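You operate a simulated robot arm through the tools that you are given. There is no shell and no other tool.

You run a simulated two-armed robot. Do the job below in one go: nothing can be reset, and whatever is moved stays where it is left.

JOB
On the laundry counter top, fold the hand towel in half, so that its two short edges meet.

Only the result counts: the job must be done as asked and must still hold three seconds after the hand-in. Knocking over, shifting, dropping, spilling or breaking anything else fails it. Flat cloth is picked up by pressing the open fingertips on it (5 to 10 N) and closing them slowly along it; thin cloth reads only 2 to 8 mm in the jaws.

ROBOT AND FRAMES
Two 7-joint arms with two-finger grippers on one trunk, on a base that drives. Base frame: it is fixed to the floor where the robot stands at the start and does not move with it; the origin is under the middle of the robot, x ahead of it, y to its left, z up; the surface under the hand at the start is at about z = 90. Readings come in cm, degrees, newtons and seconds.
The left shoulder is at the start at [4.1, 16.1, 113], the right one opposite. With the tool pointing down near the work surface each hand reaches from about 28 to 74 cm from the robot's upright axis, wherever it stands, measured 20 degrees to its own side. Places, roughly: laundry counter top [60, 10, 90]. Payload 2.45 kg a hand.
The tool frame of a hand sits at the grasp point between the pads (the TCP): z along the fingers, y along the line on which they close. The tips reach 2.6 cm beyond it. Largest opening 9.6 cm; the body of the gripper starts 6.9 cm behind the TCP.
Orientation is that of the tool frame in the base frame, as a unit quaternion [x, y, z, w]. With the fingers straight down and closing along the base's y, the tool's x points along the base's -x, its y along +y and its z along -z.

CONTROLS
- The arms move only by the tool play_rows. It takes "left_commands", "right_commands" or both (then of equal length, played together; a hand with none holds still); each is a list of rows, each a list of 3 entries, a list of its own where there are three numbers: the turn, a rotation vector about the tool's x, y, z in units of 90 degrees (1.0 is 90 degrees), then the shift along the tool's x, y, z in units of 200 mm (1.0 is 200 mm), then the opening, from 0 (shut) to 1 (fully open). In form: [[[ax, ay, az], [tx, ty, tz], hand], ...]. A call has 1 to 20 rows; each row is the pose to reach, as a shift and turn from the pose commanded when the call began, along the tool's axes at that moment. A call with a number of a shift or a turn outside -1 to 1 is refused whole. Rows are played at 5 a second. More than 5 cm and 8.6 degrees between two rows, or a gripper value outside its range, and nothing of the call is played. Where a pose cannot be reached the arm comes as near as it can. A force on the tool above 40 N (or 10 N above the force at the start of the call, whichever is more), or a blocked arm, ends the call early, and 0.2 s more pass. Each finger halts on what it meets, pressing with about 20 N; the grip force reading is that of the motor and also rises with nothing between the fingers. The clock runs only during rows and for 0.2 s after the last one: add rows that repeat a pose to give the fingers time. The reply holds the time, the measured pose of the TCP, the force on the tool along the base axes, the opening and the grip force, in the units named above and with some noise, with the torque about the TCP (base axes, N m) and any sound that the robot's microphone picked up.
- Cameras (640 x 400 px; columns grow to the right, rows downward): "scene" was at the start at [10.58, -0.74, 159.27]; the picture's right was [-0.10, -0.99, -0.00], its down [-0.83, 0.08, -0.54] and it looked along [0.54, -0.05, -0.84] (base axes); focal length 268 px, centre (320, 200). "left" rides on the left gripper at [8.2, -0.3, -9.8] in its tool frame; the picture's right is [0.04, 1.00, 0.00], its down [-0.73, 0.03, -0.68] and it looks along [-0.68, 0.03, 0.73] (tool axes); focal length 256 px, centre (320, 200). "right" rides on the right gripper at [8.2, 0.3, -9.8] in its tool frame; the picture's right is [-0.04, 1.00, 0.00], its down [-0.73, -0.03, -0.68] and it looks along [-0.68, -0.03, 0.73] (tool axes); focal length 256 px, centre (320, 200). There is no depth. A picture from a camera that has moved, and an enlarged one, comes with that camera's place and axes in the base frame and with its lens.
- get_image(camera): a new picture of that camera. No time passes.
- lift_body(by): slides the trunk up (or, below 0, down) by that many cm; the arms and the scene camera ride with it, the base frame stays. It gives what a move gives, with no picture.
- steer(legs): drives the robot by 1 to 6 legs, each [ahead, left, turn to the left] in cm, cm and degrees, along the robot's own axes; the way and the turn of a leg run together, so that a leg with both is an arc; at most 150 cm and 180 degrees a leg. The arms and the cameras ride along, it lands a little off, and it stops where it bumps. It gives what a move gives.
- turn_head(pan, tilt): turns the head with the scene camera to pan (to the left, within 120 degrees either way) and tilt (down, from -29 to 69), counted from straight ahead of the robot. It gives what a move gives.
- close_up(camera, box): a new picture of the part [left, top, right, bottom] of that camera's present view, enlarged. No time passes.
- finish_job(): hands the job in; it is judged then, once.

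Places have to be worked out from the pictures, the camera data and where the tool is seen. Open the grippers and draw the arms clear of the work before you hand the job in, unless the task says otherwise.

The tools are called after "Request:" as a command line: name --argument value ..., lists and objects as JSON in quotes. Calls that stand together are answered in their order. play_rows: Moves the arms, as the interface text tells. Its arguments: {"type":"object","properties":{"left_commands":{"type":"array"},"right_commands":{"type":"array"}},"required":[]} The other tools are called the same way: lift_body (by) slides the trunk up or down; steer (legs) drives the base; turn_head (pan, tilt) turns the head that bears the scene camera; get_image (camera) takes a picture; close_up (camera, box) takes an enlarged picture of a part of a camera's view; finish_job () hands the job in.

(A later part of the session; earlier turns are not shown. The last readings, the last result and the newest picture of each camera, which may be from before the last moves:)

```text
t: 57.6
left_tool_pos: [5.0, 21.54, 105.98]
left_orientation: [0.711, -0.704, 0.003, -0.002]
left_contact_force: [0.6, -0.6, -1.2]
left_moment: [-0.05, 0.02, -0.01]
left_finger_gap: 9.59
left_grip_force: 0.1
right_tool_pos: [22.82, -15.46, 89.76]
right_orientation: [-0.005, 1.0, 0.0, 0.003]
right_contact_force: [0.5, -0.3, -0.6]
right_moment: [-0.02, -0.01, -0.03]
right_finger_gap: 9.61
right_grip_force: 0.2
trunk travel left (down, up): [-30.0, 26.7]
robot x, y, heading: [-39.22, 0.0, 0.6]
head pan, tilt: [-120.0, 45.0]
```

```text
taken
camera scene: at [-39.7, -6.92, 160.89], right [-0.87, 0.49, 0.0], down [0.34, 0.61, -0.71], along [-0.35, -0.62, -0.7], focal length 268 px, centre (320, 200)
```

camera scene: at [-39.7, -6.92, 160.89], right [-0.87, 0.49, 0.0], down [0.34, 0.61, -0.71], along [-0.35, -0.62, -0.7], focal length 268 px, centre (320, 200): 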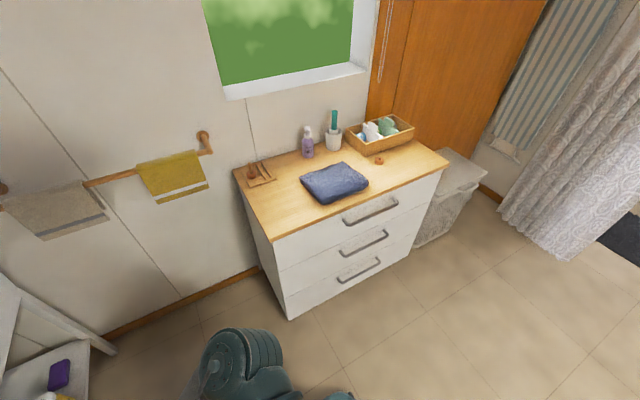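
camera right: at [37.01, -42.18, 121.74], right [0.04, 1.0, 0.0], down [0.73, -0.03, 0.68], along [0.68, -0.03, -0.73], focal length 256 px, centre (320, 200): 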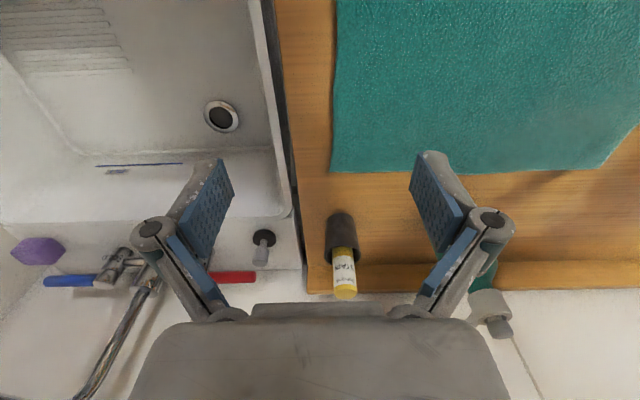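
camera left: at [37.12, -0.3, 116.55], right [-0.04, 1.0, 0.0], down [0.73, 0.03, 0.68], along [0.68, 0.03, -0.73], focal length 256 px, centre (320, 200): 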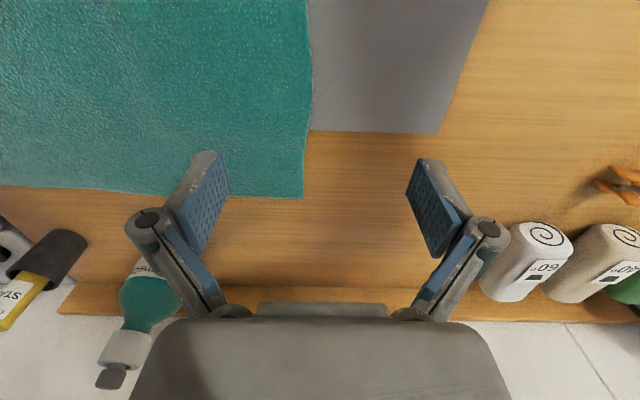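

There is ample free floor behind and to the left; the drawer unit is beyond y≈-73. I back up another 25 cm.

Request:
steer --legs '[[-25, 0, 0]]'

Request:
turn_head --pan -10 --tilt 62

Request:
get_image --camera "scene"

```text
t: 59.5
left_tool_pos: [-20.48, 21.16, 106.01]
left_orientation: [0.709, -0.705, 0.002, -0.003]
left_contact_force: [-0.4, 0.8, 0.4]
left_moment: [-0.01, -0.02, 0.06]
left_finger_gap: 9.61
left_grip_force: 0.1
right_tool_pos: [-2.94, -15.9, 89.88]
right_orientation: [-0.003, 1.0, 0.0, 0.003]
right_contact_force: [-0.6, -0.1, -0.3]
right_moment: [0.0, -0.04, 0.03]
right_finger_gap: 9.57
right_grip_force: 0.1
trunk travel left (down, up): [-30.0, 26.7]
robot x, y, heading: [-64.96, -0.36, 0.4]
head pan, tilt: [-120.0, 45.0]
```

```text
t: 61.4
left_tool_pos: [-21.01, 21.04, 106.26]
left_orientation: [0.71, -0.704, 0.004, -0.003]
left_contact_force: [-0.2, -1.0, 0.5]
left_moment: [-0.02, 0.01, 0.0]
left_finger_gap: 9.6
left_grip_force: 0.0
right_tool_pos: [-3.24, -15.99, 90.17]
right_orientation: [-0.005, 1.0, -0.001, 0.005]
right_contact_force: [-0.4, 0.2, -0.1]
right_moment: [0.01, 0.01, 0.0]
right_finger_gap: 9.62
right_grip_force: 0.1
trunk travel left (down, up): [-30.0, 26.7]
robot x, y, heading: [-65.09, -0.55, 0.4]
head pan, tilt: [-10.0, 62.0]
```

```text
taken
camera scene: at [-55.09, -1.14, 158.66], right [-0.17, -0.99, 0.0], down [-0.87, 0.15, -0.47], along [0.46, -0.08, -0.89], focal length 268 px, centre (320, 200)
```

scene: 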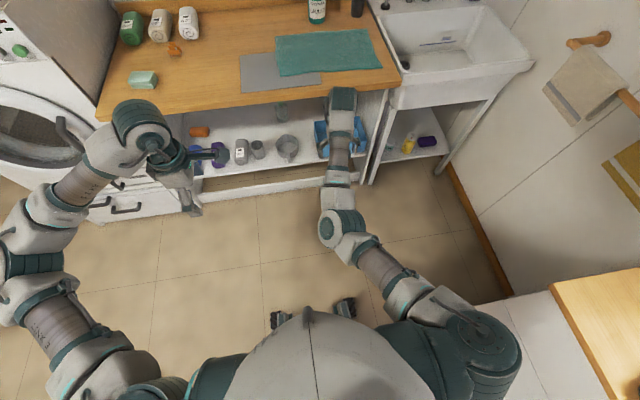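

I'm well clear now and can see the right elbow hanging low on the inner side. I roll the right hand about the forward axis (wrist kept in place) to coax the elbow to swing under and outward.

Request:
play_rows --right_commands '[[[0.09, 0, 0], [0, -0.155, -0.011], 1], [[0.18, 0, 0], [0, -0.307, -0.044], 1], [[0.27, 0, 0], [0, -0.453, -0.097], 1], [[0.36, 0, 0], [0, -0.589, -0.171], 1], [[0.45, 0, 0], [0, -0.714, -0.264], 1], [[0.54, 0, 0], [0, -0.825, -0.372], 1], [[0.63, 0, 0], [0, -0.919, -0.496], 1], [[0.72, 0, 0], [0, -0.995, -0.632], 1]]'

Request:
get_image --camera "scene"

```text
t: 63.2
left_tool_pos: [-21.06, 21.16, 106.11]
left_orientation: [0.71, -0.705, 0.003, -0.004]
left_contact_force: [-0.3, -0.5, -0.6]
left_moment: [0.0, -0.03, 0.03]
left_finger_gap: 9.6
left_grip_force: 0.0
right_tool_pos: [-3.59, -35.82, 102.94]
right_orientation: [0.0, 0.843, -0.537, 0.006]
right_contact_force: [-0.7, 1.3, 0.0]
right_moment: [-0.01, 0.03, 0.01]
right_finger_gap: 9.6
right_grip_force: 0.0
trunk travel left (down, up): [-30.0, 26.7]
robot x, y, heading: [-64.99, -0.23, 0.6]
head pan, tilt: [-10.0, 62.0]
```

```text
taken
camera scene: at [-55.1, -1.19, 158.66], right [-0.17, -0.99, 0.0], down [-0.87, 0.15, -0.47], along [0.46, -0.08, -0.89], focal length 268 px, centre (320, 200)
```

scene: 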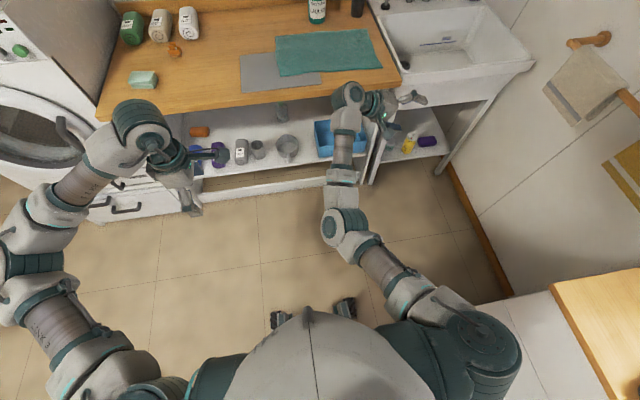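

The hand rolled to point right without moving the elbow. With this attitude I test whether the wrist can now travel left.

Request:
play_rows --right_commands '[[[0, 0, 0], [0, 0.085, -0.181], 1], [[0, 0, 0], [0, 0.17, -0.362], 1], [[0, 0, 0], [0, 0.256, -0.543], 1], [[0, 0, 0], [0, 0.341, -0.724], 1], [[0, 0, 0], [0, 0.426, -0.905], 1]]'

Request:
get_image --camera "scene"

```text
t: 64.4
left_tool_pos: [-20.96, 21.17, 106.13]
left_orientation: [0.71, -0.704, 0.004, -0.004]
left_contact_force: [-0.2, -0.3, 0.0]
left_moment: [-0.01, 0.03, -0.01]
left_finger_gap: 9.6
left_grip_force: 0.1
right_tool_pos: [-2.14, -17.24, 102.47]
right_orientation: [-0.001, 0.843, -0.537, 0.006]
right_contact_force: [-0.2, -0.4, -0.3]
right_moment: [-0.05, 0.02, -0.02]
right_finger_gap: 9.62
right_grip_force: 0.1
right hand out of reach, approached as far as the arm can: row 5
trunk travel left (down, up): [-30.0, 26.7]
robot x, y, heading: [-64.86, -0.62, 0.3]
head pan, tilt: [-10.0, 62.0]
```

```text
taken
camera scene: at [-55.03, -0.98, 158.65], right [-0.17, -0.99, 0.0], down [-0.87, 0.15, -0.47], along [0.46, -0.08, -0.89], focal length 268 px, centre (320, 200)
```

scene: 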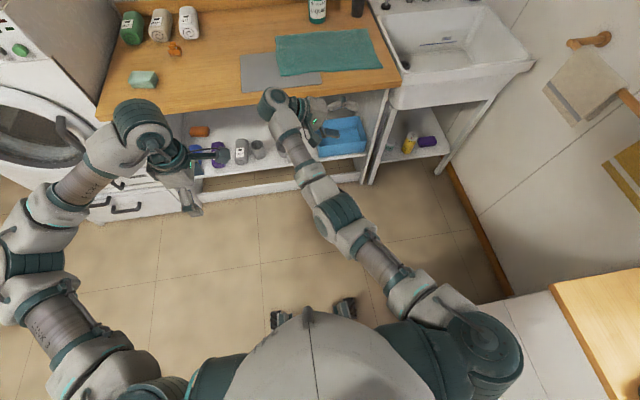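

The wrist came 19 cm left and the elbow is now low rather than pinned inward. I unroll the hand back to fingers-down with the wrist held in place.

Request:
play_rows --right_commands '[[[-0.09, 0, 0], [0, 0.155, -0.011], 1], [[-0.18, 0, 0], [0, 0.307, -0.044], 1], [[-0.27, 0, 0], [0, 0.453, -0.097], 1], [[-0.36, 0, 0], [0, 0.589, -0.171], 1], [[-0.45, 0, 0], [0, 0.714, -0.264], 1], [[-0.54, 0, 0], [0, 0.825, -0.372], 1], [[-0.63, 0, 0], [0, 0.919, -0.496], 1], [[-0.72, 0, 0], [0, 0.995, -0.632], 1]]'

Request:
get_image --camera "scene"

```text
t: 66.2
left_tool_pos: [-21.01, 21.0, 106.21]
left_orientation: [0.71, -0.704, 0.003, -0.004]
left_contact_force: [0.0, -0.4, 0.5]
left_moment: [0.01, 0.01, -0.01]
left_finger_gap: 9.6
left_grip_force: 0.1
right_tool_pos: [-2.23, -12.19, 88.85]
right_orientation: [-0.012, 1.0, -0.003, 0.005]
right_contact_force: [-1.3, -0.2, 0.2]
right_moment: [0.0, 0.02, 0.01]
right_finger_gap: 9.63
right_grip_force: 0.0
right hand out of reach, approached as far as the arm can: row 1, 2, 3, 4, 5, 6, 7, 8
trunk travel left (down, up): [-30.0, 26.7]
robot x, y, heading: [-65.07, -0.58, 0.5]
head pan, tilt: [-10.0, 62.0]
```

```text
taken
camera scene: at [-55.03, -1.15, 158.65], right [-0.17, -0.99, 0.0], down [-0.87, 0.15, -0.47], along [0.46, -0.08, -0.89], focal length 268 px, centre (320, 200)
```

scene: 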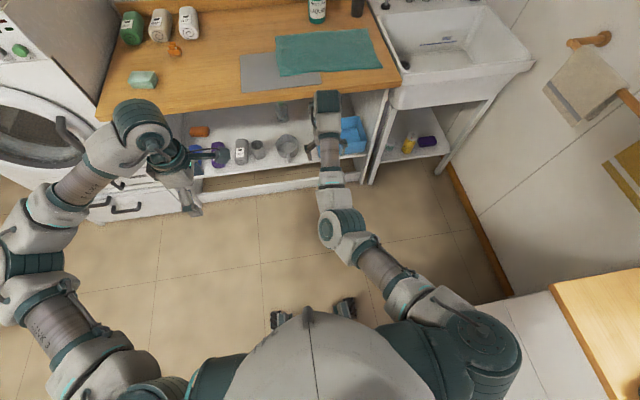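

Unrolling pushed the wrist back, so the low elbow conflicts with fingers-down. A better way: stretch the arm out straight to the front-right (away from the inner shoulder limit), then sweep left so the elbow folds outward. First the hand goes back out right.

Request:
play_rows --right_commands '[[[0, 0, 0], [0.015, -0.195, -0.1], 1], [[0, 0, 0], [0.04, -0.395, -0.2], 1], [[0, 0, 0], [0.065, -0.595, -0.3], 1], [[0, 0, 0], [0.09, -0.795, -0.45], 1], [[0, 0, 0], [0.14, -0.995, -0.55], 1]]'

Request:
play_rows --right_commands '[[[0, 0, 0], [0.05, -0.2, -0.1], 1], [[0, 0, 0], [0.1, -0.4, -0.2], 1], [[0, 0, 0], [0.15, -0.6, -0.3], 1], [[0, 0, 0], [0.225, -0.8, -0.35], 1], [[0, 0, 0], [0.3, -0.975, -0.35], 1]]'

Request:
get_image --camera "scene"

```text
refused: row 4 steps farther than a row can; nothing moved
```

```text
t: 67.4
left_tool_pos: [-21.0, 21.14, 106.34]
left_orientation: [0.71, -0.704, 0.004, -0.003]
left_contact_force: [-0.7, 0.4, -0.6]
left_moment: [0.01, 0.01, 0.02]
left_finger_gap: 9.59
left_grip_force: 0.0
right_tool_pos: [-8.38, -31.91, 96.18]
right_orientation: [-0.005, 1.0, -0.001, 0.005]
right_contact_force: [-0.4, -0.1, 0.1]
right_moment: [-0.03, -0.05, -0.02]
right_finger_gap: 9.6
right_grip_force: 0.1
right hand out of reach, approached as far as the arm can: row 1, 2, 3, 4
trunk travel left (down, up): [-30.0, 26.7]
robot x, y, heading: [-65.04, -0.49, 0.3]
head pan, tilt: [-10.0, 62.0]
```

```text
taken
camera scene: at [-55.14, -1.31, 158.66], right [-0.17, -0.99, 0.0], down [-0.87, 0.15, -0.47], along [0.46, -0.08, -0.88], focal length 268 px, centre (320, 200)
```

scene: 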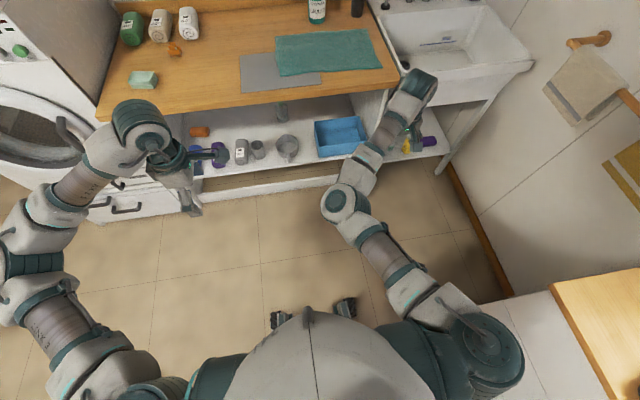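

The hand is at rel (57,-31) and moving freely rightward. I continue outward to stretch the arm to the front-right.

Request:
play_rows --right_commands '[[[0, 0, 0], [0.03, -0.2, -0.09], 1], [[0, 0, 0], [0.08, -0.4, -0.19], 1], [[0, 0, 0], [0.13, -0.6, -0.29], 1], [[0, 0, 0], [0.18, -0.8, -0.39], 1], [[0, 0, 0], [0.23, -0.98, -0.49], 1]]'

Request:
play_rows --right_commands '[[[0, 0, 0], [-0.05, -0.15, -0.05], 1], [[0, 0, 0], [-0.1, -0.3, -0.1], 1], [[0, 0, 0], [-0.15, -0.45, -0.1], 1], [[0, 0, 0], [-0.2, -0.6, -0.1], 1], [[0, 0, 0], [-0.25, -0.7, -0.1], 1]]'

Request:
get_image --camera "scene"

```text
t: 68.6
left_tool_pos: [-21.12, 20.84, 106.33]
left_orientation: [0.71, -0.704, 0.005, -0.006]
left_contact_force: [0.9, 0.1, -0.6]
left_moment: [0.01, -0.05, 0.01]
left_finger_gap: 9.61
left_grip_force: 0.0
right_tool_pos: [-12.96, -51.95, 106.13]
right_orientation: [-0.004, 1.0, 0.001, 0.005]
right_contact_force: [0.1, 0.1, 0.3]
right_moment: [-0.01, -0.03, 0.02]
right_finger_gap: 9.59
right_grip_force: 0.0
trunk travel left (down, up): [-30.0, 26.7]
robot x, y, heading: [-64.88, -0.36, 0.5]
head pan, tilt: [-10.0, 62.0]
```

```text
t: 69.8
left_tool_pos: [-20.99, 20.9, 106.16]
left_orientation: [0.71, -0.705, 0.003, -0.004]
left_contact_force: [-0.9, -0.2, -0.6]
left_moment: [0.02, 0.01, -0.01]
left_finger_gap: 9.58
left_grip_force: 0.0
right_tool_pos: [-9.39, -63.05, 108.0]
right_orientation: [-0.003, 1.0, 0.0, 0.005]
right_contact_force: [0.3, -0.2, -1.1]
right_moment: [-0.01, 0.02, -0.02]
right_finger_gap: 9.56
right_grip_force: 0.1
right hand out of reach, approached as far as the arm can: row 4, 5
trunk travel left (down, up): [-30.0, 26.7]
robot x, y, heading: [-64.92, -0.34, 0.2]
head pan, tilt: [-10.0, 62.0]
```

```text
taken
camera scene: at [-55.09, -1.79, 158.65], right [-0.17, -0.99, 0.0], down [-0.87, 0.15, -0.46], along [0.46, -0.08, -0.89], focal length 268 px, centre (320, 200)
```

scene: 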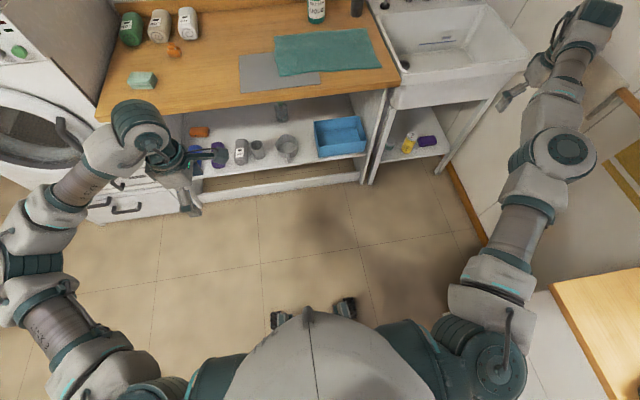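

The right arm is now stretched straight out to the front-right. I sweep the hand left on a shrinking arc so the elbow bends outward.

Request:
play_rows --right_commands '[[[0, 0, 0], [-0.07, 0.2, 0], 1], [[0, 0, 0], [-0.07, 0.4, 0], 1], [[0, 0, 0], [-0.045, 0.6, 0], 1], [[0, 0, 0], [0, 0.8, 0], 1], [[0, 0, 0], [0.08, 0.995, 0], 1]]'

Request:
get_image --camera "scene"

```text
t: 71.0
left_tool_pos: [-20.94, 21.08, 106.15]
left_orientation: [0.709, -0.705, 0.004, -0.003]
left_contact_force: [0.2, 0.3, 0.2]
left_moment: [0.02, -0.02, 0.0]
left_finger_gap: 9.62
left_grip_force: 0.0
right_tool_pos: [-2.38, -49.58, 110.07]
right_orientation: [-0.004, 1.0, 0.001, 0.004]
right_contact_force: [-0.1, 0.2, 0.7]
right_moment: [-0.01, 0.01, 0.02]
right_finger_gap: 9.59
right_grip_force: 0.0
right hand out of reach, approached as far as the arm can: row 1, 2, 3, 4, 5
trunk travel left (down, up): [-30.0, 26.7]
robot x, y, heading: [-65.07, -1.03, 0.4]
head pan, tilt: [-10.0, 62.0]
```

```text
taken
camera scene: at [-55.04, -1.34, 158.65], right [-0.17, -0.99, 0.0], down [-0.87, 0.15, -0.47], along [0.46, -0.08, -0.89], focal length 268 px, centre (320, 200)
```

scene: 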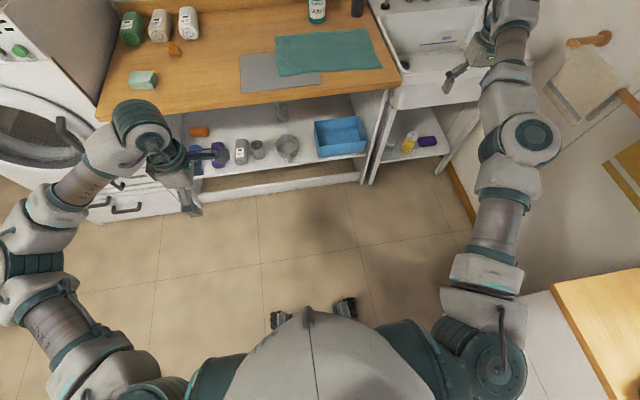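

The elbow evidently can't bend past straight, so I must rotate the upper arm about itself. At full stretch I roll the hand about the arm's axis (fingers to the left), which should turn the shoulder too.

Request:
play_rows --right_commands '[[[-0.0773, -0.0444, 0], [-0.077, 0.133, -0.011], 1], [[-0.1546, -0.0888, 0], [-0.152, 0.264, -0.043], 1], [[-0.2319, -0.1332, 0], [-0.224, 0.389, -0.095], 1], [[-0.3092, -0.1776, 0], [-0.291, 0.507, -0.167], 1], [[-0.3865, -0.222, 0], [-0.354, 0.615, -0.257], 1], [[-0.4638, -0.2664, 0], [-0.409, 0.711, -0.364], 1], [[-0.5411, -0.3108, 0], [-0.456, 0.793, -0.485], 1], [[-0.6184, -0.3552, 0], [-0.494, 0.86, -0.618], 1], [[-0.6957, -0.3996, 0], [-0.523, 0.91, -0.76], 1], [[-0.773, -0.444, 0], [-0.542, 0.942, -0.909], 1]]'

Request:
get_image --camera "scene"

```text
t: 73.2
left_tool_pos: [-21.03, 21.08, 106.19]
left_orientation: [0.709, -0.705, 0.003, -0.005]
left_contact_force: [0.9, 0.4, -1.2]
left_moment: [0.02, 0.01, -0.02]
left_finger_gap: 9.57
left_grip_force: 0.0
right_tool_pos: [7.73, -30.19, 128.65]
right_orientation: [-0.006, 0.763, 0.56, 0.322]
right_contact_force: [0.3, -0.1, -0.6]
right_moment: [0.03, -0.02, 0.03]
right_finger_gap: 9.62
right_grip_force: 0.0
right hand out of reach, approached as far as the arm can: row 10
trunk travel left (down, up): [-30.0, 26.7]
robot x, y, heading: [-64.77, -0.41, 0.5]
head pan, tilt: [-10.0, 62.0]
```

```text
taken
camera scene: at [-55.08, -1.42, 158.65], right [-0.17, -0.99, 0.0], down [-0.87, 0.15, -0.47], along [0.46, -0.08, -0.89], focal length 268 px, centre (320, 200)
```

scene: 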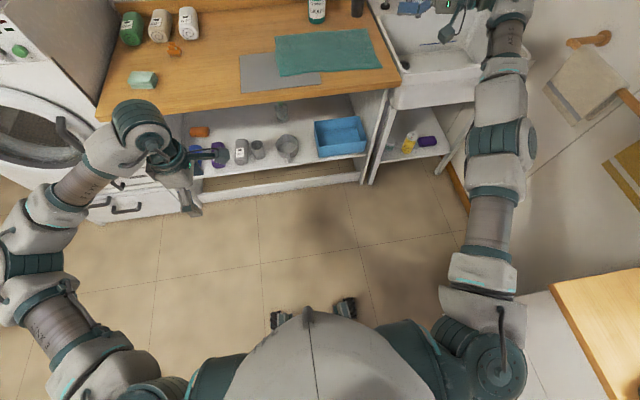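

The elbow's hinge cap turned from facing up to facing right, so the elbow will now bend upward. I pull the wrist in about 16 cm in this attitude.

Request:
play_rows --right_commands '[[[0, 0, 0], [0.14, 0.08, 0], 1], [[0, 0, 0], [0.28, 0.16, 0], 1], [[0, 0, 0], [0.42, 0.25, 0], 1], [[0, 0, 0], [0.56, 0.33, 0], 1], [[0, 0, 0], [0.7, 0.41, 0.006], 1]]'

Request:
get_image --camera "scene"

```text
t: 74.4
left_tool_pos: [-20.98, 21.35, 106.29]
left_orientation: [0.71, -0.704, 0.004, -0.004]
left_contact_force: [-0.5, 0.7, 0.2]
left_moment: [0.01, -0.02, -0.02]
left_finger_gap: 9.62
left_grip_force: 0.1
right_tool_pos: [-6.94, -21.76, 128.47]
right_orientation: [-0.007, 0.763, 0.559, 0.324]
right_contact_force: [-0.7, 0.0, -0.6]
right_moment: [0.0, -0.01, 0.01]
right_finger_gap: 9.59
right_grip_force: 0.1
trunk travel left (down, up): [-30.0, 26.7]
robot x, y, heading: [-64.84, -0.49, 0.4]
head pan, tilt: [-10.0, 62.0]
```

```text
taken
camera scene: at [-55.31, -1.31, 158.67], right [-0.17, -0.99, 0.0], down [-0.87, 0.15, -0.47], along [0.46, -0.08, -0.88], focal length 268 px, centre (320, 200)
```

scene: 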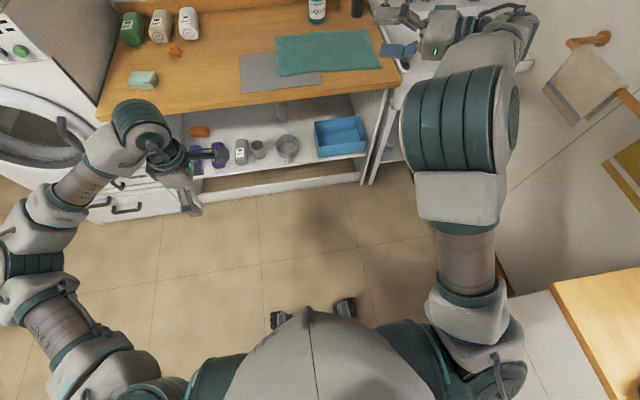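

The elbow is now up. I unroll the hand back to fingers-down with the wrist held in place.

Request:
play_rows --right_commands '[[[0.0773, 0.0444, 0], [0.076, -0.133, -0.011], 1], [[0.1546, 0.0888, 0], [0.151, -0.263, -0.043], 1], [[0.2319, 0.1332, 0], [0.223, -0.388, -0.095], 1], [[0.3092, 0.1776, 0], [0.29, -0.506, -0.167], 1], [[0.3865, 0.222, 0], [0.352, -0.613, -0.257], 1], [[0.4638, 0.2664, 0], [0.407, -0.709, -0.364], 1], [[0.5411, 0.3108, 0], [0.454, -0.791, -0.485], 1], [[0.6184, 0.3552, 0], [0.493, -0.858, -0.618], 1], [[0.6957, 0.3996, 0], [0.521, -0.907, -0.76], 1], [[0.773, 0.444, 0], [0.54, -0.94, -0.909], 1]]'

Request:
get_image --camera "scene"

```text
t: 76.6
left_tool_pos: [-21.02, 21.09, 106.09]
left_orientation: [0.71, -0.704, 0.004, -0.004]
left_contact_force: [-0.1, 0.4, 0.0]
left_moment: [-0.02, 0.01, -0.01]
left_finger_gap: 9.58
left_grip_force: 0.1
right_tool_pos: [-16.76, -40.79, 110.13]
right_orientation: [-0.004, 1.0, -0.002, 0.004]
right_contact_force: [0.3, -0.6, 0.0]
right_moment: [0.0, 0.04, -0.01]
right_finger_gap: 9.6
right_grip_force: 0.1
trunk travel left (down, up): [-30.0, 26.7]
robot x, y, heading: [-65.13, -0.41, 0.6]
head pan, tilt: [-10.0, 62.0]
```

```text
taken
camera scene: at [-55.03, -1.27, 158.65], right [-0.17, -0.99, 0.0], down [-0.87, 0.15, -0.47], along [0.46, -0.08, -0.89], focal length 268 px, centre (320, 200)
```

scene: 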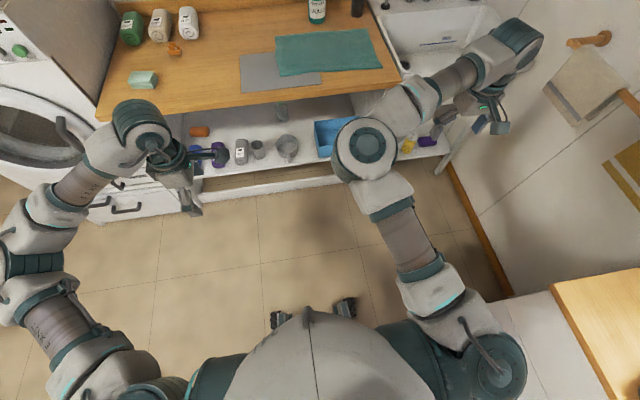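

The elbow simply followed the roll back inward. Next try: roll again, but carry the wrist left while the elbow is up, and only then unroll there. I first move the left hand further left for room and re-roll the right hand.

Request:
play_rows --left_commands '[[[0, 0, 0], [-0.1, 0, 0], 1], [[0, 0, 0], [-0.2, 0, 0], 1], [[0, 0, 0], [-0.3, 0, 0], 1], [[0, 0, 0], [-0.4, 0, 0], 1], [[0, 0, 0], [-0.5, 0, 0], 1], [[0, 0, 0], [-0.6, 0, 0], 1], [[0, 0, 0], [-0.7, 0, 0], 1], [[0, 0, 0], [-0.8, 0, 0], 1], [[0, 0, 0], [-0.9, 0, 0], 1], [[0, 0, 0], [-0.98, 0, 0], 1]]' --right_commands '[[[-0.0773, -0.0444, 0], [-0.077, 0.133, -0.011], 1], [[-0.1546, -0.0888, 0], [-0.152, 0.264, -0.043], 1], [[-0.2319, -0.1332, 0], [-0.224, 0.389, -0.095], 1], [[-0.3092, -0.1776, 0], [-0.291, 0.507, -0.167], 1], [[-0.3865, -0.222, 0], [-0.354, 0.615, -0.257], 1], [[-0.4638, -0.2664, 0], [-0.409, 0.711, -0.364], 1], [[-0.5411, -0.3108, 0], [-0.456, 0.793, -0.485], 1], [[-0.6184, -0.3552, 0], [-0.494, 0.86, -0.618], 1], [[-0.6957, -0.3996, 0], [-0.523, 0.91, -0.76], 1], [[-0.773, -0.444, 0], [-0.542, 0.942, -0.909], 1]]'

Request:
get_image --camera "scene"

```text
t: 78.8
left_tool_pos: [-21.11, 40.81, 106.14]
left_orientation: [0.71, -0.704, 0.004, -0.004]
left_contact_force: [-0.6, 0.1, -0.6]
left_moment: [0.01, -0.01, -0.03]
left_finger_gap: 9.59
left_grip_force: 0.1
right_tool_pos: [-6.66, -21.55, 128.67]
right_orientation: [-0.007, 0.762, 0.56, 0.324]
right_contact_force: [0.3, 0.7, -0.5]
right_moment: [0.02, 0.01, -0.03]
right_finger_gap: 9.61
right_grip_force: 0.0
right hand out of reach, approached as far as the arm can: row 3
trunk travel left (down, up): [-30.0, 26.7]
robot x, y, heading: [-65.34, -0.71, 0.2]
head pan, tilt: [-10.0, 62.0]
```

```text
taken
camera scene: at [-55.34, -1.06, 158.68], right [-0.17, -0.99, 0.0], down [-0.87, 0.15, -0.47], along [0.46, -0.08, -0.88], focal length 268 px, centre (320, 200)
```

scene: 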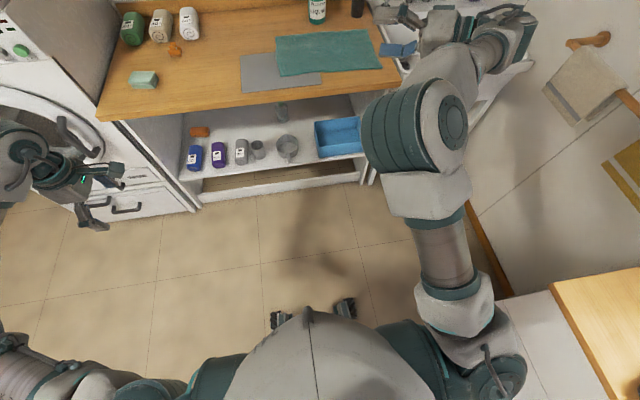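

The elbow is up again and the left hand is out of the way. Now I carry the wrist left in this attitude.

Request:
play_rows --right_commands '[[[0, 0, 0], [0.079, 0.084, 0.193], 1], [[0, 0, 0], [0.158, 0.168, 0.386], 1], [[0, 0, 0], [0.237, 0.252, 0.579], 1], [[0, 0, 0], [0.316, 0.336, 0.772], 1], [[0, 0, 0], [0.39, 0.41, 0.95], 1]]'

Request:
get_image --camera "scene"

```text
t: 80.0
left_tool_pos: [-21.01, 40.61, 106.11]
left_orientation: [0.709, -0.705, 0.004, -0.004]
left_contact_force: [-1.3, -0.2, -0.6]
left_moment: [0.02, 0.02, -0.02]
left_finger_gap: 9.6
left_grip_force: 0.1
right_tool_pos: [-1.25, -6.07, 130.25]
right_orientation: [-0.006, 0.763, 0.56, 0.322]
right_contact_force: [-0.6, -0.1, 0.1]
right_moment: [-0.01, 0.01, 0.02]
right_finger_gap: 9.59
right_grip_force: 0.1
right hand out of reach, approached as far as the arm can: row 3, 4, 5
trunk travel left (down, up): [-30.0, 26.7]
robot x, y, heading: [-65.18, -0.18, 0.5]
head pan, tilt: [-10.0, 62.0]
```

```text
taken
camera scene: at [-55.1, -1.2, 158.65], right [-0.17, -0.99, 0.0], down [-0.87, 0.15, -0.47], along [0.46, -0.08, -0.89], focal length 268 px, centre (320, 200)
```

scene: 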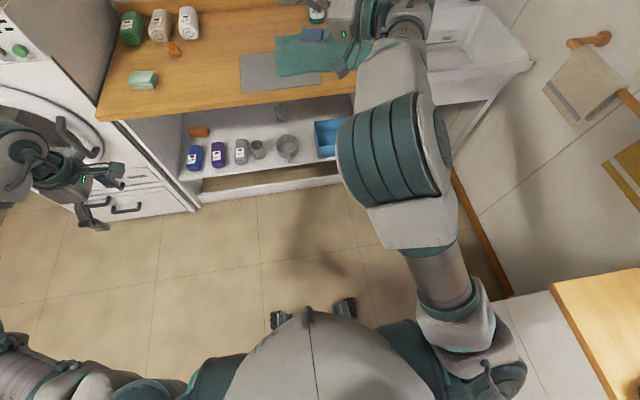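

The wrist moved left to about y=-25 with the elbow up. I roll the hand further the same way so the elbow tips over to the outside.

Request:
play_rows --right_commands '[[[-0.0729, -0.0206, 0.0224], [-0.038, 0.125, -0.008], 1], [[-0.1458, -0.0412, 0.0448], [-0.079, 0.247, -0.031], 1], [[-0.2187, -0.0618, 0.0672], [-0.124, 0.364, -0.07], 1], [[-0.2916, -0.0824, 0.0896], [-0.172, 0.475, -0.124], 1], [[-0.3645, -0.103, 0.112], [-0.22, 0.576, -0.19], 1], [[-0.4374, -0.1236, 0.1344], [-0.27, 0.668, -0.271], 1], [[-0.5103, -0.1442, 0.1568], [-0.32, 0.747, -0.362], 1]]'

Request:
get_image --camera "scene"

```text
t: 81.6
left_tool_pos: [-21.17, 40.69, 106.1]
left_orientation: [0.709, -0.705, 0.004, -0.004]
left_contact_force: [0.9, -0.5, -0.2]
left_moment: [-0.01, 0.0, 0.0]
left_finger_gap: 9.61
left_grip_force: 0.1
right_tool_pos: [-5.47, -9.03, 147.19]
right_orientation: [0.022, 0.441, 0.843, 0.307]
right_contact_force: [-0.3, 0.1, -1.0]
right_moment: [0.03, 0.01, 0.01]
right_finger_gap: 9.61
right_grip_force: 0.1
trunk travel left (down, up): [-30.0, 26.7]
robot x, y, heading: [-64.79, -0.57, 0.5]
head pan, tilt: [-10.0, 62.0]
```

```text
taken
camera scene: at [-55.22, -1.03, 158.66], right [-0.17, -0.99, 0.0], down [-0.87, 0.15, -0.47], along [0.46, -0.08, -0.88], focal length 268 px, centre (320, 200)
```

scene: 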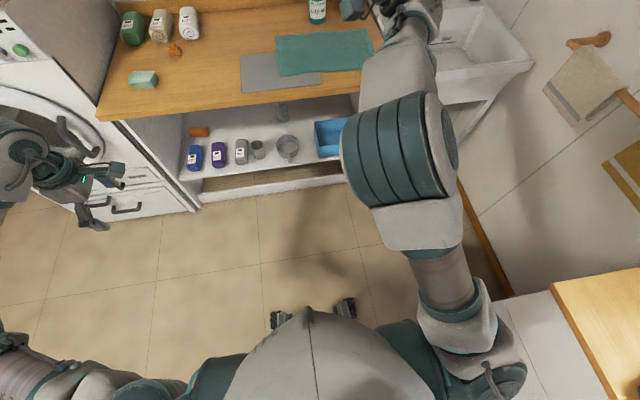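

Still elbow-up with all rows reached. I move the wrist left again from here.

Request:
play_rows --right_commands '[[[0, 0, 0], [0.134, -0.106, 0.182], 1], [[0, 0, 0], [0.268, -0.211, 0.365], 1], [[0, 0, 0], [0.402, -0.317, 0.547], 1], [[0, 0, 0], [0.536, -0.422, 0.73], 1], [[0, 0, 0], [0.67, -0.528, 0.91], 1]]'

Request:
get_image --camera "scene"

```text
t: 82.8
left_tool_pos: [-20.92, 41.03, 105.97]
left_orientation: [0.709, -0.705, 0.003, -0.004]
left_contact_force: [-0.1, 0.4, -0.4]
left_moment: [0.0, -0.04, 0.01]
left_finger_gap: 9.61
left_grip_force: 0.0
right_tool_pos: [1.03, 16.59, 152.4]
right_orientation: [0.022, 0.447, 0.84, 0.307]
right_contact_force: [0.2, -0.3, -0.3]
right_moment: [0.05, 0.01, -0.02]
right_finger_gap: 9.57
right_grip_force: 0.0
right hand out of reach, approached as far as the arm can: row 1, 2, 3, 4, 5
trunk travel left (down, up): [-30.0, 26.7]
robot x, y, heading: [-64.95, -0.58, 0.3]
head pan, tilt: [-10.0, 62.0]
```

```text
taken
camera scene: at [-54.97, -0.33, 158.64], right [-0.17, -0.99, 0.01], down [-0.87, 0.14, -0.47], along [0.46, -0.08, -0.88], focal length 268 px, centre (320, 200)
```

scene: 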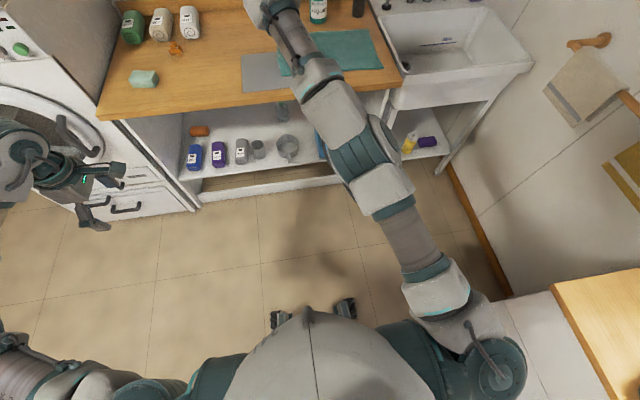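

The arm swung left with the elbow on top. Instead of rolling back, I now turn the fingers from left-up to forward (and later down), which should not drag the elbow inward; I pull the wrist in a little at the same time.

Request:
play_rows --right_commands '[[[0.052, -0.0723, -0.0089], [-0.0572, -0.0422, -0.1467], 1], [[0.104, -0.1446, -0.0178], [-0.1144, -0.0844, -0.2934], 1], [[0.156, -0.2169, -0.0267], [-0.1716, -0.1266, -0.4401], 1], [[0.208, -0.2892, -0.0356], [-0.2288, -0.1688, -0.5868], 1], [[0.26, -0.3615, -0.0445], [-0.286, -0.211, -0.7335], 1]]'

Request:
get_image --camera "scene"

```text
t: 84.0
left_tool_pos: [-21.23, 40.7, 106.23]
left_orientation: [0.709, -0.705, 0.004, -0.004]
left_contact_force: [-0.4, -0.8, 0.0]
left_moment: [-0.02, -0.02, -0.01]
left_finger_gap: 9.59
left_grip_force: 0.0
right_tool_pos: [13.13, 8.72, 145.55]
right_orientation: [0.29, 0.496, 0.695, 0.433]
right_contact_force: [-0.1, -0.5, -0.1]
right_moment: [0.0, 0.05, 0.0]
right_finger_gap: 9.62
right_grip_force: 0.1
right hand out of reach, approached as far as the arm can: row 1, 2, 3, 4, 5
trunk travel left (down, up): [-30.0, 26.7]
robot x, y, heading: [-64.79, -0.4, 0.2]
head pan, tilt: [-10.0, 62.0]
```

```text
taken
camera scene: at [-55.21, -0.89, 158.67], right [-0.17, -0.99, 0.0], down [-0.87, 0.15, -0.47], along [0.46, -0.08, -0.88], focal length 268 px, centre (320, 200)
```

scene: 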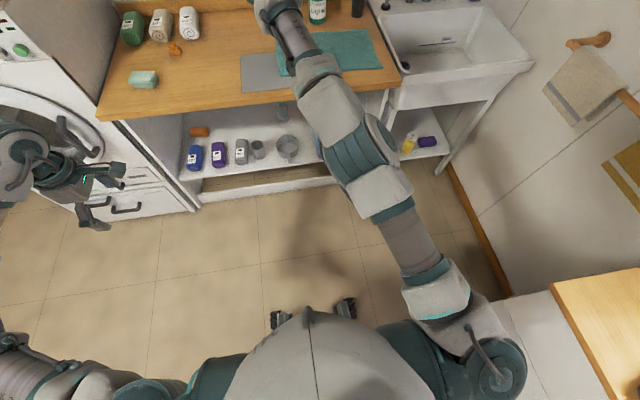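

The arm stayed straight at its limit; I pull the wrist straight back toward the shoulder to make the elbow bend.

Request:
play_rows --right_commands '[[[0, 0, 0], [0.03, -0.01, -0.147], 1], [[0, 0, 0], [0.061, -0.02, -0.294], 1], [[0, 0, 0], [0.091, -0.03, -0.441], 1], [[0, 0, 0], [0.122, -0.04, -0.588], 1], [[0, 0, 0], [0.152, -0.05, -0.735], 1]]'

Request:
get_image --camera "scene"

```text
t: 85.2
left_tool_pos: [-21.13, 40.73, 106.12]
left_orientation: [0.71, -0.704, 0.004, -0.004]
left_contact_force: [-0.9, 0.4, 0.2]
left_moment: [0.02, -0.01, -0.02]
left_finger_gap: 9.61
left_grip_force: 0.0
right_tool_pos: [13.37, 9.05, 144.67]
right_orientation: [0.301, 0.496, 0.687, 0.436]
right_contact_force: [-0.2, 0.6, 0.2]
right_moment: [0.01, 0.02, 0.03]
right_finger_gap: 9.61
right_grip_force: 0.2
right hand out of reach, approached as far as the arm can: row 1, 2, 3, 4, 5
trunk travel left (down, up): [-30.0, 26.7]
robot x, y, heading: [-65.06, -0.33, 0.4]
head pan, tilt: [-10.0, 62.0]
```

```text
taken
camera scene: at [-55.1, -0.87, 158.66], right [-0.17, -0.99, 0.0], down [-0.87, 0.15, -0.47], along [0.46, -0.08, -0.88], focal length 268 px, centre (320, 200)
```

scene: 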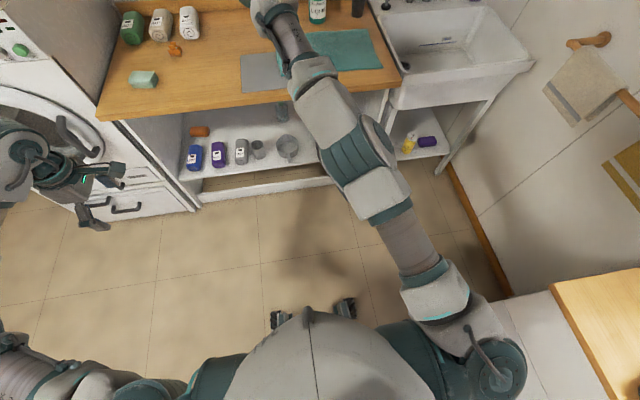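

It is stuck exactly straight, so I lower the hand, which should bend the elbow in the allowed (upward) direction.

Request:
play_rows --right_commands '[[[0, 0, 0], [0.013, -0.135, -0.068], 1], [[0, 0, 0], [0.026, -0.27, -0.136], 1], [[0, 0, 0], [0.045, -0.405, -0.22], 1], [[0, 0, 0], [0.07, -0.54, -0.32], 1], [[0, 0, 0], [0.1, -0.675, -0.42], 1], [[0, 0, 0], [0.12, -0.8, -0.52], 1]]'

Request:
get_image --camera "scene"

```text
t: 86.6
left_tool_pos: [-20.94, 40.7, 106.0]
left_orientation: [0.709, -0.705, 0.004, -0.004]
left_contact_force: [-0.1, 0.4, 0.2]
left_moment: [0.02, -0.01, -0.01]
left_finger_gap: 9.61
left_grip_force: 0.1
right_tool_pos: [17.02, 9.7, 132.22]
right_orientation: [0.3, 0.521, 0.68, 0.419]
right_contact_force: [1.2, 1.2, -0.3]
right_moment: [0.02, 0.0, 0.01]
right_finger_gap: 9.61
right_grip_force: 0.1
right hand out of reach, approached as far as the arm can: row 1, 2, 3, 4, 5, 6
trunk travel left (down, up): [-30.0, 26.7]
robot x, y, heading: [-64.73, -0.64, 0.1]
head pan, tilt: [-10.0, 62.0]
```

```text
taken
camera scene: at [-54.94, -0.97, 158.64], right [-0.17, -0.99, 0.0], down [-0.87, 0.15, -0.46], along [0.46, -0.08, -0.89], focal length 268 px, centre (320, 200)
```

scene: 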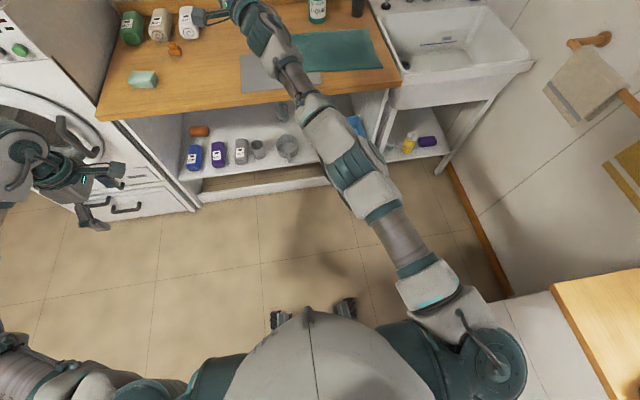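

Still straight. I probe small moves and turns from here to see what is free.

Request:
play_rows --right_commands '[[[0, 0, 0], [0.0137, 0.0041, -0.058], 1], [[0, 0, 0], [0, 0, 0], 1], [[0, 0, 0], [0.053, -0.0063, 0.0274], 1], [[0, 0, 0], [0, 0, 0], 1], [[0, 0, 0], [-0.053, 0.0063, -0.0274], 1], [[0, 0, 0], [0, 0, 0], 1], [[0, 0, 0], [0.0017, -0.0576, -0.0166], 1], [[0, 0, 0], [0, 0, 0], 1], [[0.09, 0, 0], [0, 0, 0], 1], [[0, 0, 0], [0, 0, 0], 1], [[-0.09, 0, 0], [0, 0, 0], 1], [[0, 0, 0], [0, 0, 0], 1], [[0, 0.09, 0], [0, 0, 0], 1], [[0, 0, 0], [0, 0, 0], 1], [[0, -0.09, 0], [0, 0, 0], 1], [[0, 0, 0], [0, 0, 0], 1], [[0, 0, 0.09], [0, 0, 0], 1], [[0, 0, 0], [0, 0, 0], 1], [[0, 0, -0.09], [0, 0, 0], 1], [[0, 0, 0], [0, 0, 0], 1]]'

```text
t: 90.8
left_tool_pos: [-21.1, 40.72, 106.09]
left_orientation: [0.709, -0.705, 0.003, -0.003]
left_contact_force: [-0.5, -0.6, 0.3]
left_moment: [0.02, 0.01, -0.02]
left_finger_gap: 9.59
left_grip_force: 0.1
right_tool_pos: [16.75, 10.02, 132.32]
right_orientation: [0.297, 0.523, 0.678, 0.423]
right_contact_force: [-0.6, -0.6, 0.1]
right_moment: [-0.02, 0.02, 0.0]
right_finger_gap: 9.6
right_grip_force: 0.2
right hand out of reach, approached as far as the arm can: row 1, 3, 5, 7, 9, 11, 13, 15
trunk travel left (down, up): [-30.0, 26.7]
robot x, y, heading: [-64.85, -0.54, 0.1]
head pan, tilt: [-10.0, 62.0]
```

Everything but spinning the hand is blocked in that dead-straight pose. I return to the earlier elbow-up pose with fingers pointing left, which was fully reachable.

Request:
play_rows --right_commands '[[[-0.0415, 0.0484, 0.0053], [-0.043, 0.133, -0.142], 1], [[-0.083, 0.0969, 0.0106], [-0.086, 0.266, -0.284], 1], [[-0.1245, 0.1453, 0.0159], [-0.129, 0.399, -0.426], 1], [[-0.166, 0.1937, 0.0211], [-0.171, 0.531, -0.569], 1], [[-0.2075, 0.2421, 0.0264], [-0.214, 0.664, -0.711], 1], [[-0.249, 0.2906, 0.0317], [-0.257, 0.797, -0.853], 1], [[-0.2905, 0.339, 0.037], [-0.3, 0.93, -0.995], 1]]'

Request:
get_image --camera "scene"

```text
t: 92.4
left_tool_pos: [-20.21, 40.72, 105.6]
left_orientation: [0.709, -0.706, -0.001, 0.001]
left_contact_force: [0.6, -1.4, -0.3]
left_moment: [0.0, 0.11, -0.03]
left_finger_gap: 9.6
left_grip_force: 0.0
right_tool_pos: [-0.67, -7.72, 144.56]
right_orientation: [0.027, 0.445, 0.843, 0.301]
right_contact_force: [0.2, -0.7, -1.8]
right_moment: [0.1, -0.09, 0.06]
right_finger_gap: 9.57
right_grip_force: 0.0
right hand out of reach, approached as far as the arm can: row 1, 2, 3, 4, 5, 6, 7
trunk travel left (down, up): [-30.0, 26.7]
robot x, y, heading: [-65.07, -0.26, 0.2]
head pan, tilt: [-10.0, 62.0]
```

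```text
taken
camera scene: at [-54.0, -0.23, 158.51], right [-0.17, -0.99, 0.01], down [-0.88, 0.14, -0.46], along [0.45, -0.08, -0.89], focal length 268 px, centre (320, 200)
```

scene: 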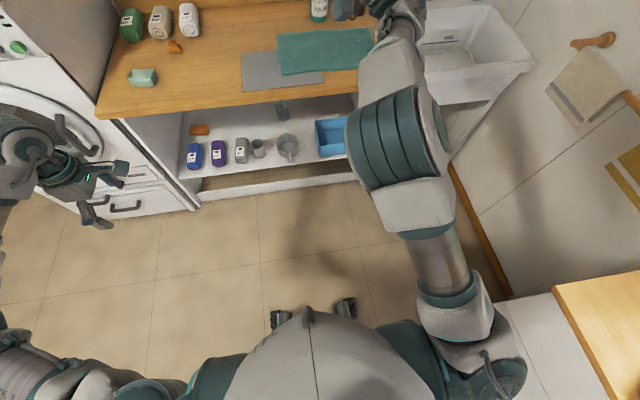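

Back in the bent elbow-up pose. Now I pull the wrist in and down so the forearm hangs steeply under the raised elbow.

Request:
play_rows --right_commands '[[[0, 0, 0], [0.158, -0.035, -0.109], 1], [[0, 0, 0], [0.316, -0.069, -0.218], 1], [[0, 0, 0], [0.474, -0.104, -0.327], 1], [[0, 0, 0], [0.632, -0.138, -0.436], 1], [[0, 0, 0], [0.79, -0.173, -0.545], 1], [[0, 0, 0], [0.948, -0.207, -0.654], 1]]'

Request:
get_image --camera "scene"

```text
t: 93.8
left_tool_pos: [-21.15, 41.1, 106.07]
left_orientation: [0.71, -0.705, 0.005, -0.004]
left_contact_force: [0.7, 0.4, -0.2]
left_moment: [-0.02, 0.0, -0.02]
left_finger_gap: 9.59
left_grip_force: 0.1
right_tool_pos: [-7.54, -11.63, 137.49]
right_orientation: [0.024, 0.441, 0.844, 0.305]
right_contact_force: [-0.1, 0.9, -0.4]
right_moment: [0.02, 0.03, -0.02]
right_finger_gap: 9.64
right_grip_force: 0.0
right hand out of reach, approached as far as the arm can: row 1, 2, 3, 4, 5, 6
trunk travel left (down, up): [-30.0, 26.7]
robot x, y, heading: [-64.95, -0.34, 0.3]
head pan, tilt: [-10.0, 62.0]
```

```text
taken
camera scene: at [-55.27, -0.91, 158.67], right [-0.17, -0.99, 0.0], down [-0.87, 0.15, -0.47], along [0.46, -0.08, -0.88], focal length 268 px, centre (320, 200)
```

scene: 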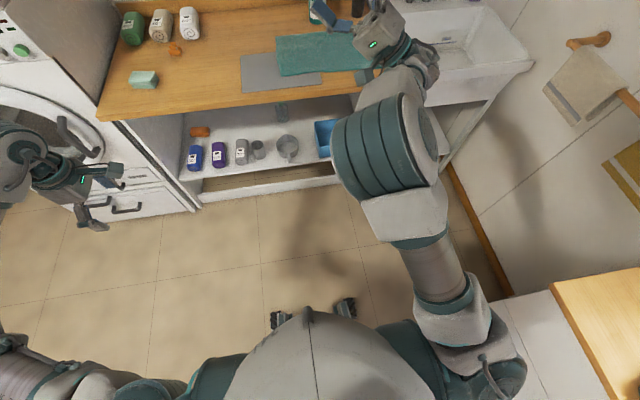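

The wrist only came partly in. Now, with the shoulder at its inner limit, I unroll the hand halfway while pressing the wrist leftward, so the elbow has to stay up.

Request:
play_rows --right_commands '[[[0.0854, 0.0312, -0.0022], [0.098, -0.156, 0.017], 1], [[0.1708, 0.0624, -0.0044], [0.194, -0.309, 0.011], 1], [[0.2562, 0.0936, -0.0066], [0.288, -0.455, -0.016], 1], [[0.3416, 0.1248, -0.0088], [0.379, -0.593, -0.063], 1], [[0.427, 0.156, -0.011], [0.466, -0.72, -0.129], 1], [[0.5124, 0.1872, -0.0132], [0.548, -0.833, -0.212], 1], [[0.5978, 0.2184, -0.0154], [0.623, -0.929, -0.31], 1], [[0.6832, 0.2496, -0.0176], [0.693, -0.999, -0.421], 1]]'

Request:
get_image --camera "scene"

```text
t: 95.6
left_tool_pos: [-21.11, 41.04, 106.07]
left_orientation: [0.709, -0.705, 0.004, -0.004]
left_contact_force: [-0.1, 0.9, -0.5]
left_moment: [-0.03, 0.0, -0.02]
left_finger_gap: 9.61
left_grip_force: 0.2
right_tool_pos: [-7.19, -9.55, 114.9]
right_orientation: [0.013, 0.856, 0.487, 0.173]
right_contact_force: [0.0, 0.7, -0.4]
right_moment: [0.01, 0.01, -0.03]
right_finger_gap: 9.58
right_grip_force: 0.1
right hand out of reach, approached as far as the arm can: row 1, 2, 3, 4, 5, 6, 7, 8
trunk travel left (down, up): [-30.0, 26.7]
robot x, y, heading: [-64.78, -0.34, 0.4]
head pan, tilt: [-10.0, 62.0]
```

```text
taken
camera scene: at [-55.23, -0.93, 158.67], right [-0.17, -0.99, 0.0], down [-0.87, 0.15, -0.47], along [0.46, -0.08, -0.88], focal length 268 px, centre (320, 200)
```

scene: 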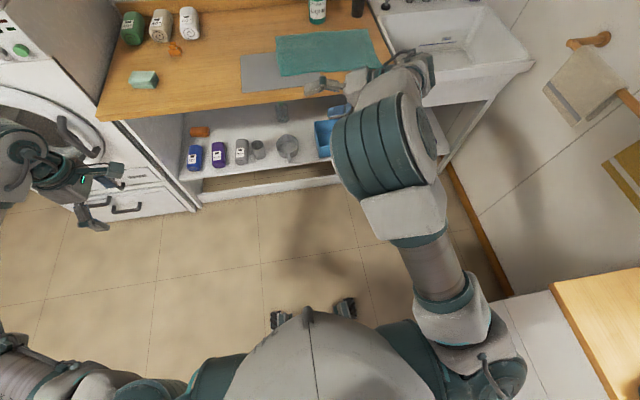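

It worked: the elbow stayed up and the fingers now point left-down. I finish unrolling to fingers-down, still pressing left.

Request:
play_rows --right_commands '[[[0.0815, 0.029, -0.0022], [0.071, -0.114, 0.026], 1], [[0.163, 0.058, -0.0045], [0.142, -0.224, 0.032], 1], [[0.2445, 0.087, -0.0067], [0.21, -0.329, 0.019], 1], [[0.326, 0.116, -0.009], [0.276, -0.427, -0.014], 1], [[0.4075, 0.145, -0.0112], [0.338, -0.515, -0.064], 1], [[0.489, 0.174, -0.0135], [0.397, -0.59, -0.13], 1], [[0.5705, 0.203, -0.0157], [0.449, -0.653, -0.209], 1], [[0.652, 0.232, -0.018], [0.496, -0.697, -0.299], 1]]'

Request:
get_image --camera "scene"

```text
t: 97.4
left_tool_pos: [-21.15, 41.03, 106.14]
left_orientation: [0.709, -0.705, 0.005, -0.003]
left_contact_force: [-0.1, -0.2, 0.0]
left_moment: [-0.01, 0.02, 0.0]
left_finger_gap: 9.6
left_grip_force: 0.2
right_tool_pos: [-12.47, -26.02, 104.18]
right_orientation: [0.0, 1.0, 0.001, 0.0]
right_contact_force: [0.1, 0.6, 0.2]
right_moment: [0.01, 0.06, 0.02]
right_finger_gap: 9.61
right_grip_force: 0.1
right hand out of reach, approached as far as the arm can: row 1, 2, 3, 4, 5, 6, 7, 8
trunk travel left (down, up): [-30.0, 26.7]
robot x, y, heading: [-65.38, -0.19, 0.6]
head pan, tilt: [-10.0, 62.0]
```

```text
taken
camera scene: at [-55.22, -1.04, 158.66], right [-0.17, -0.99, 0.0], down [-0.87, 0.15, -0.47], along [0.46, -0.08, -0.88], focal length 268 px, centre (320, 200)
```

scene: 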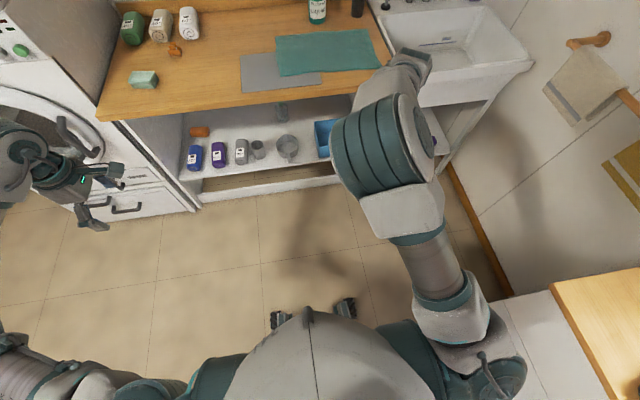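

The right hand is now fingers-down with its elbow up at rel (52.5,-26). I probe which directions are open from here.

Request:
play_rows --right_commands '[[[0, 0, 0], [0.06, 0, 0], 1], [[0, 0, 0], [0, 0, 0], 1], [[0, 0, 0], [-0.06, 0, 0], 1], [[0, 0, 0], [0, 0, 0], 1], [[0, 0, 0], [0, 0.06, 0], 1], [[0, 0, 0], [0, 0, 0], 1], [[0, 0, 0], [0, -0.06, 0], 1], [[0, 0, 0], [0, 0, 0], 1], [[0, 0, 0], [0, 0, 0.06], 1], [[0, 0, 0], [0, 0, 0], 1], [[0, 0, 0], [0, 0, -0.06], 1], [[0, 0, 0], [0, 0, 0], 1], [[0.09, 0, 0], [0, 0, 0], 1], [[0, 0, 0], [0, 0, 0], 1], [[0, -0.09, 0], [0, 0, 0], 1], [[0, 0, 0], [0, 0, 0], 1], [[0, 0, 0.09], [0, 0, 0], 1], [[0, 0, 0], [0, 0, 0], 1], [[0, 0, -0.09], [0, 0, 0], 1], [[0, 0, 0], [0, 0, 0], 1]]'

```text
t: 101.6
left_tool_pos: [-21.1, 40.79, 106.21]
left_orientation: [0.71, -0.704, 0.004, -0.004]
left_contact_force: [-0.6, 0.2, -0.2]
left_moment: [-0.01, -0.05, -0.03]
left_finger_gap: 9.6
left_grip_force: 0.1
right_tool_pos: [-12.36, -26.57, 104.24]
right_orientation: [0.001, 1.0, 0.002, 0.002]
right_contact_force: [-0.5, -0.2, -0.2]
right_moment: [-0.01, -0.04, -0.01]
right_finger_gap: 9.59
right_grip_force: 0.1
right hand out of reach, approached as far as the arm can: row 1, 5, 13, 15
trunk travel left (down, up): [-30.0, 26.7]
robot x, y, heading: [-65.26, -0.78, 0.2]
head pan, tilt: [-10.0, 62.0]
```

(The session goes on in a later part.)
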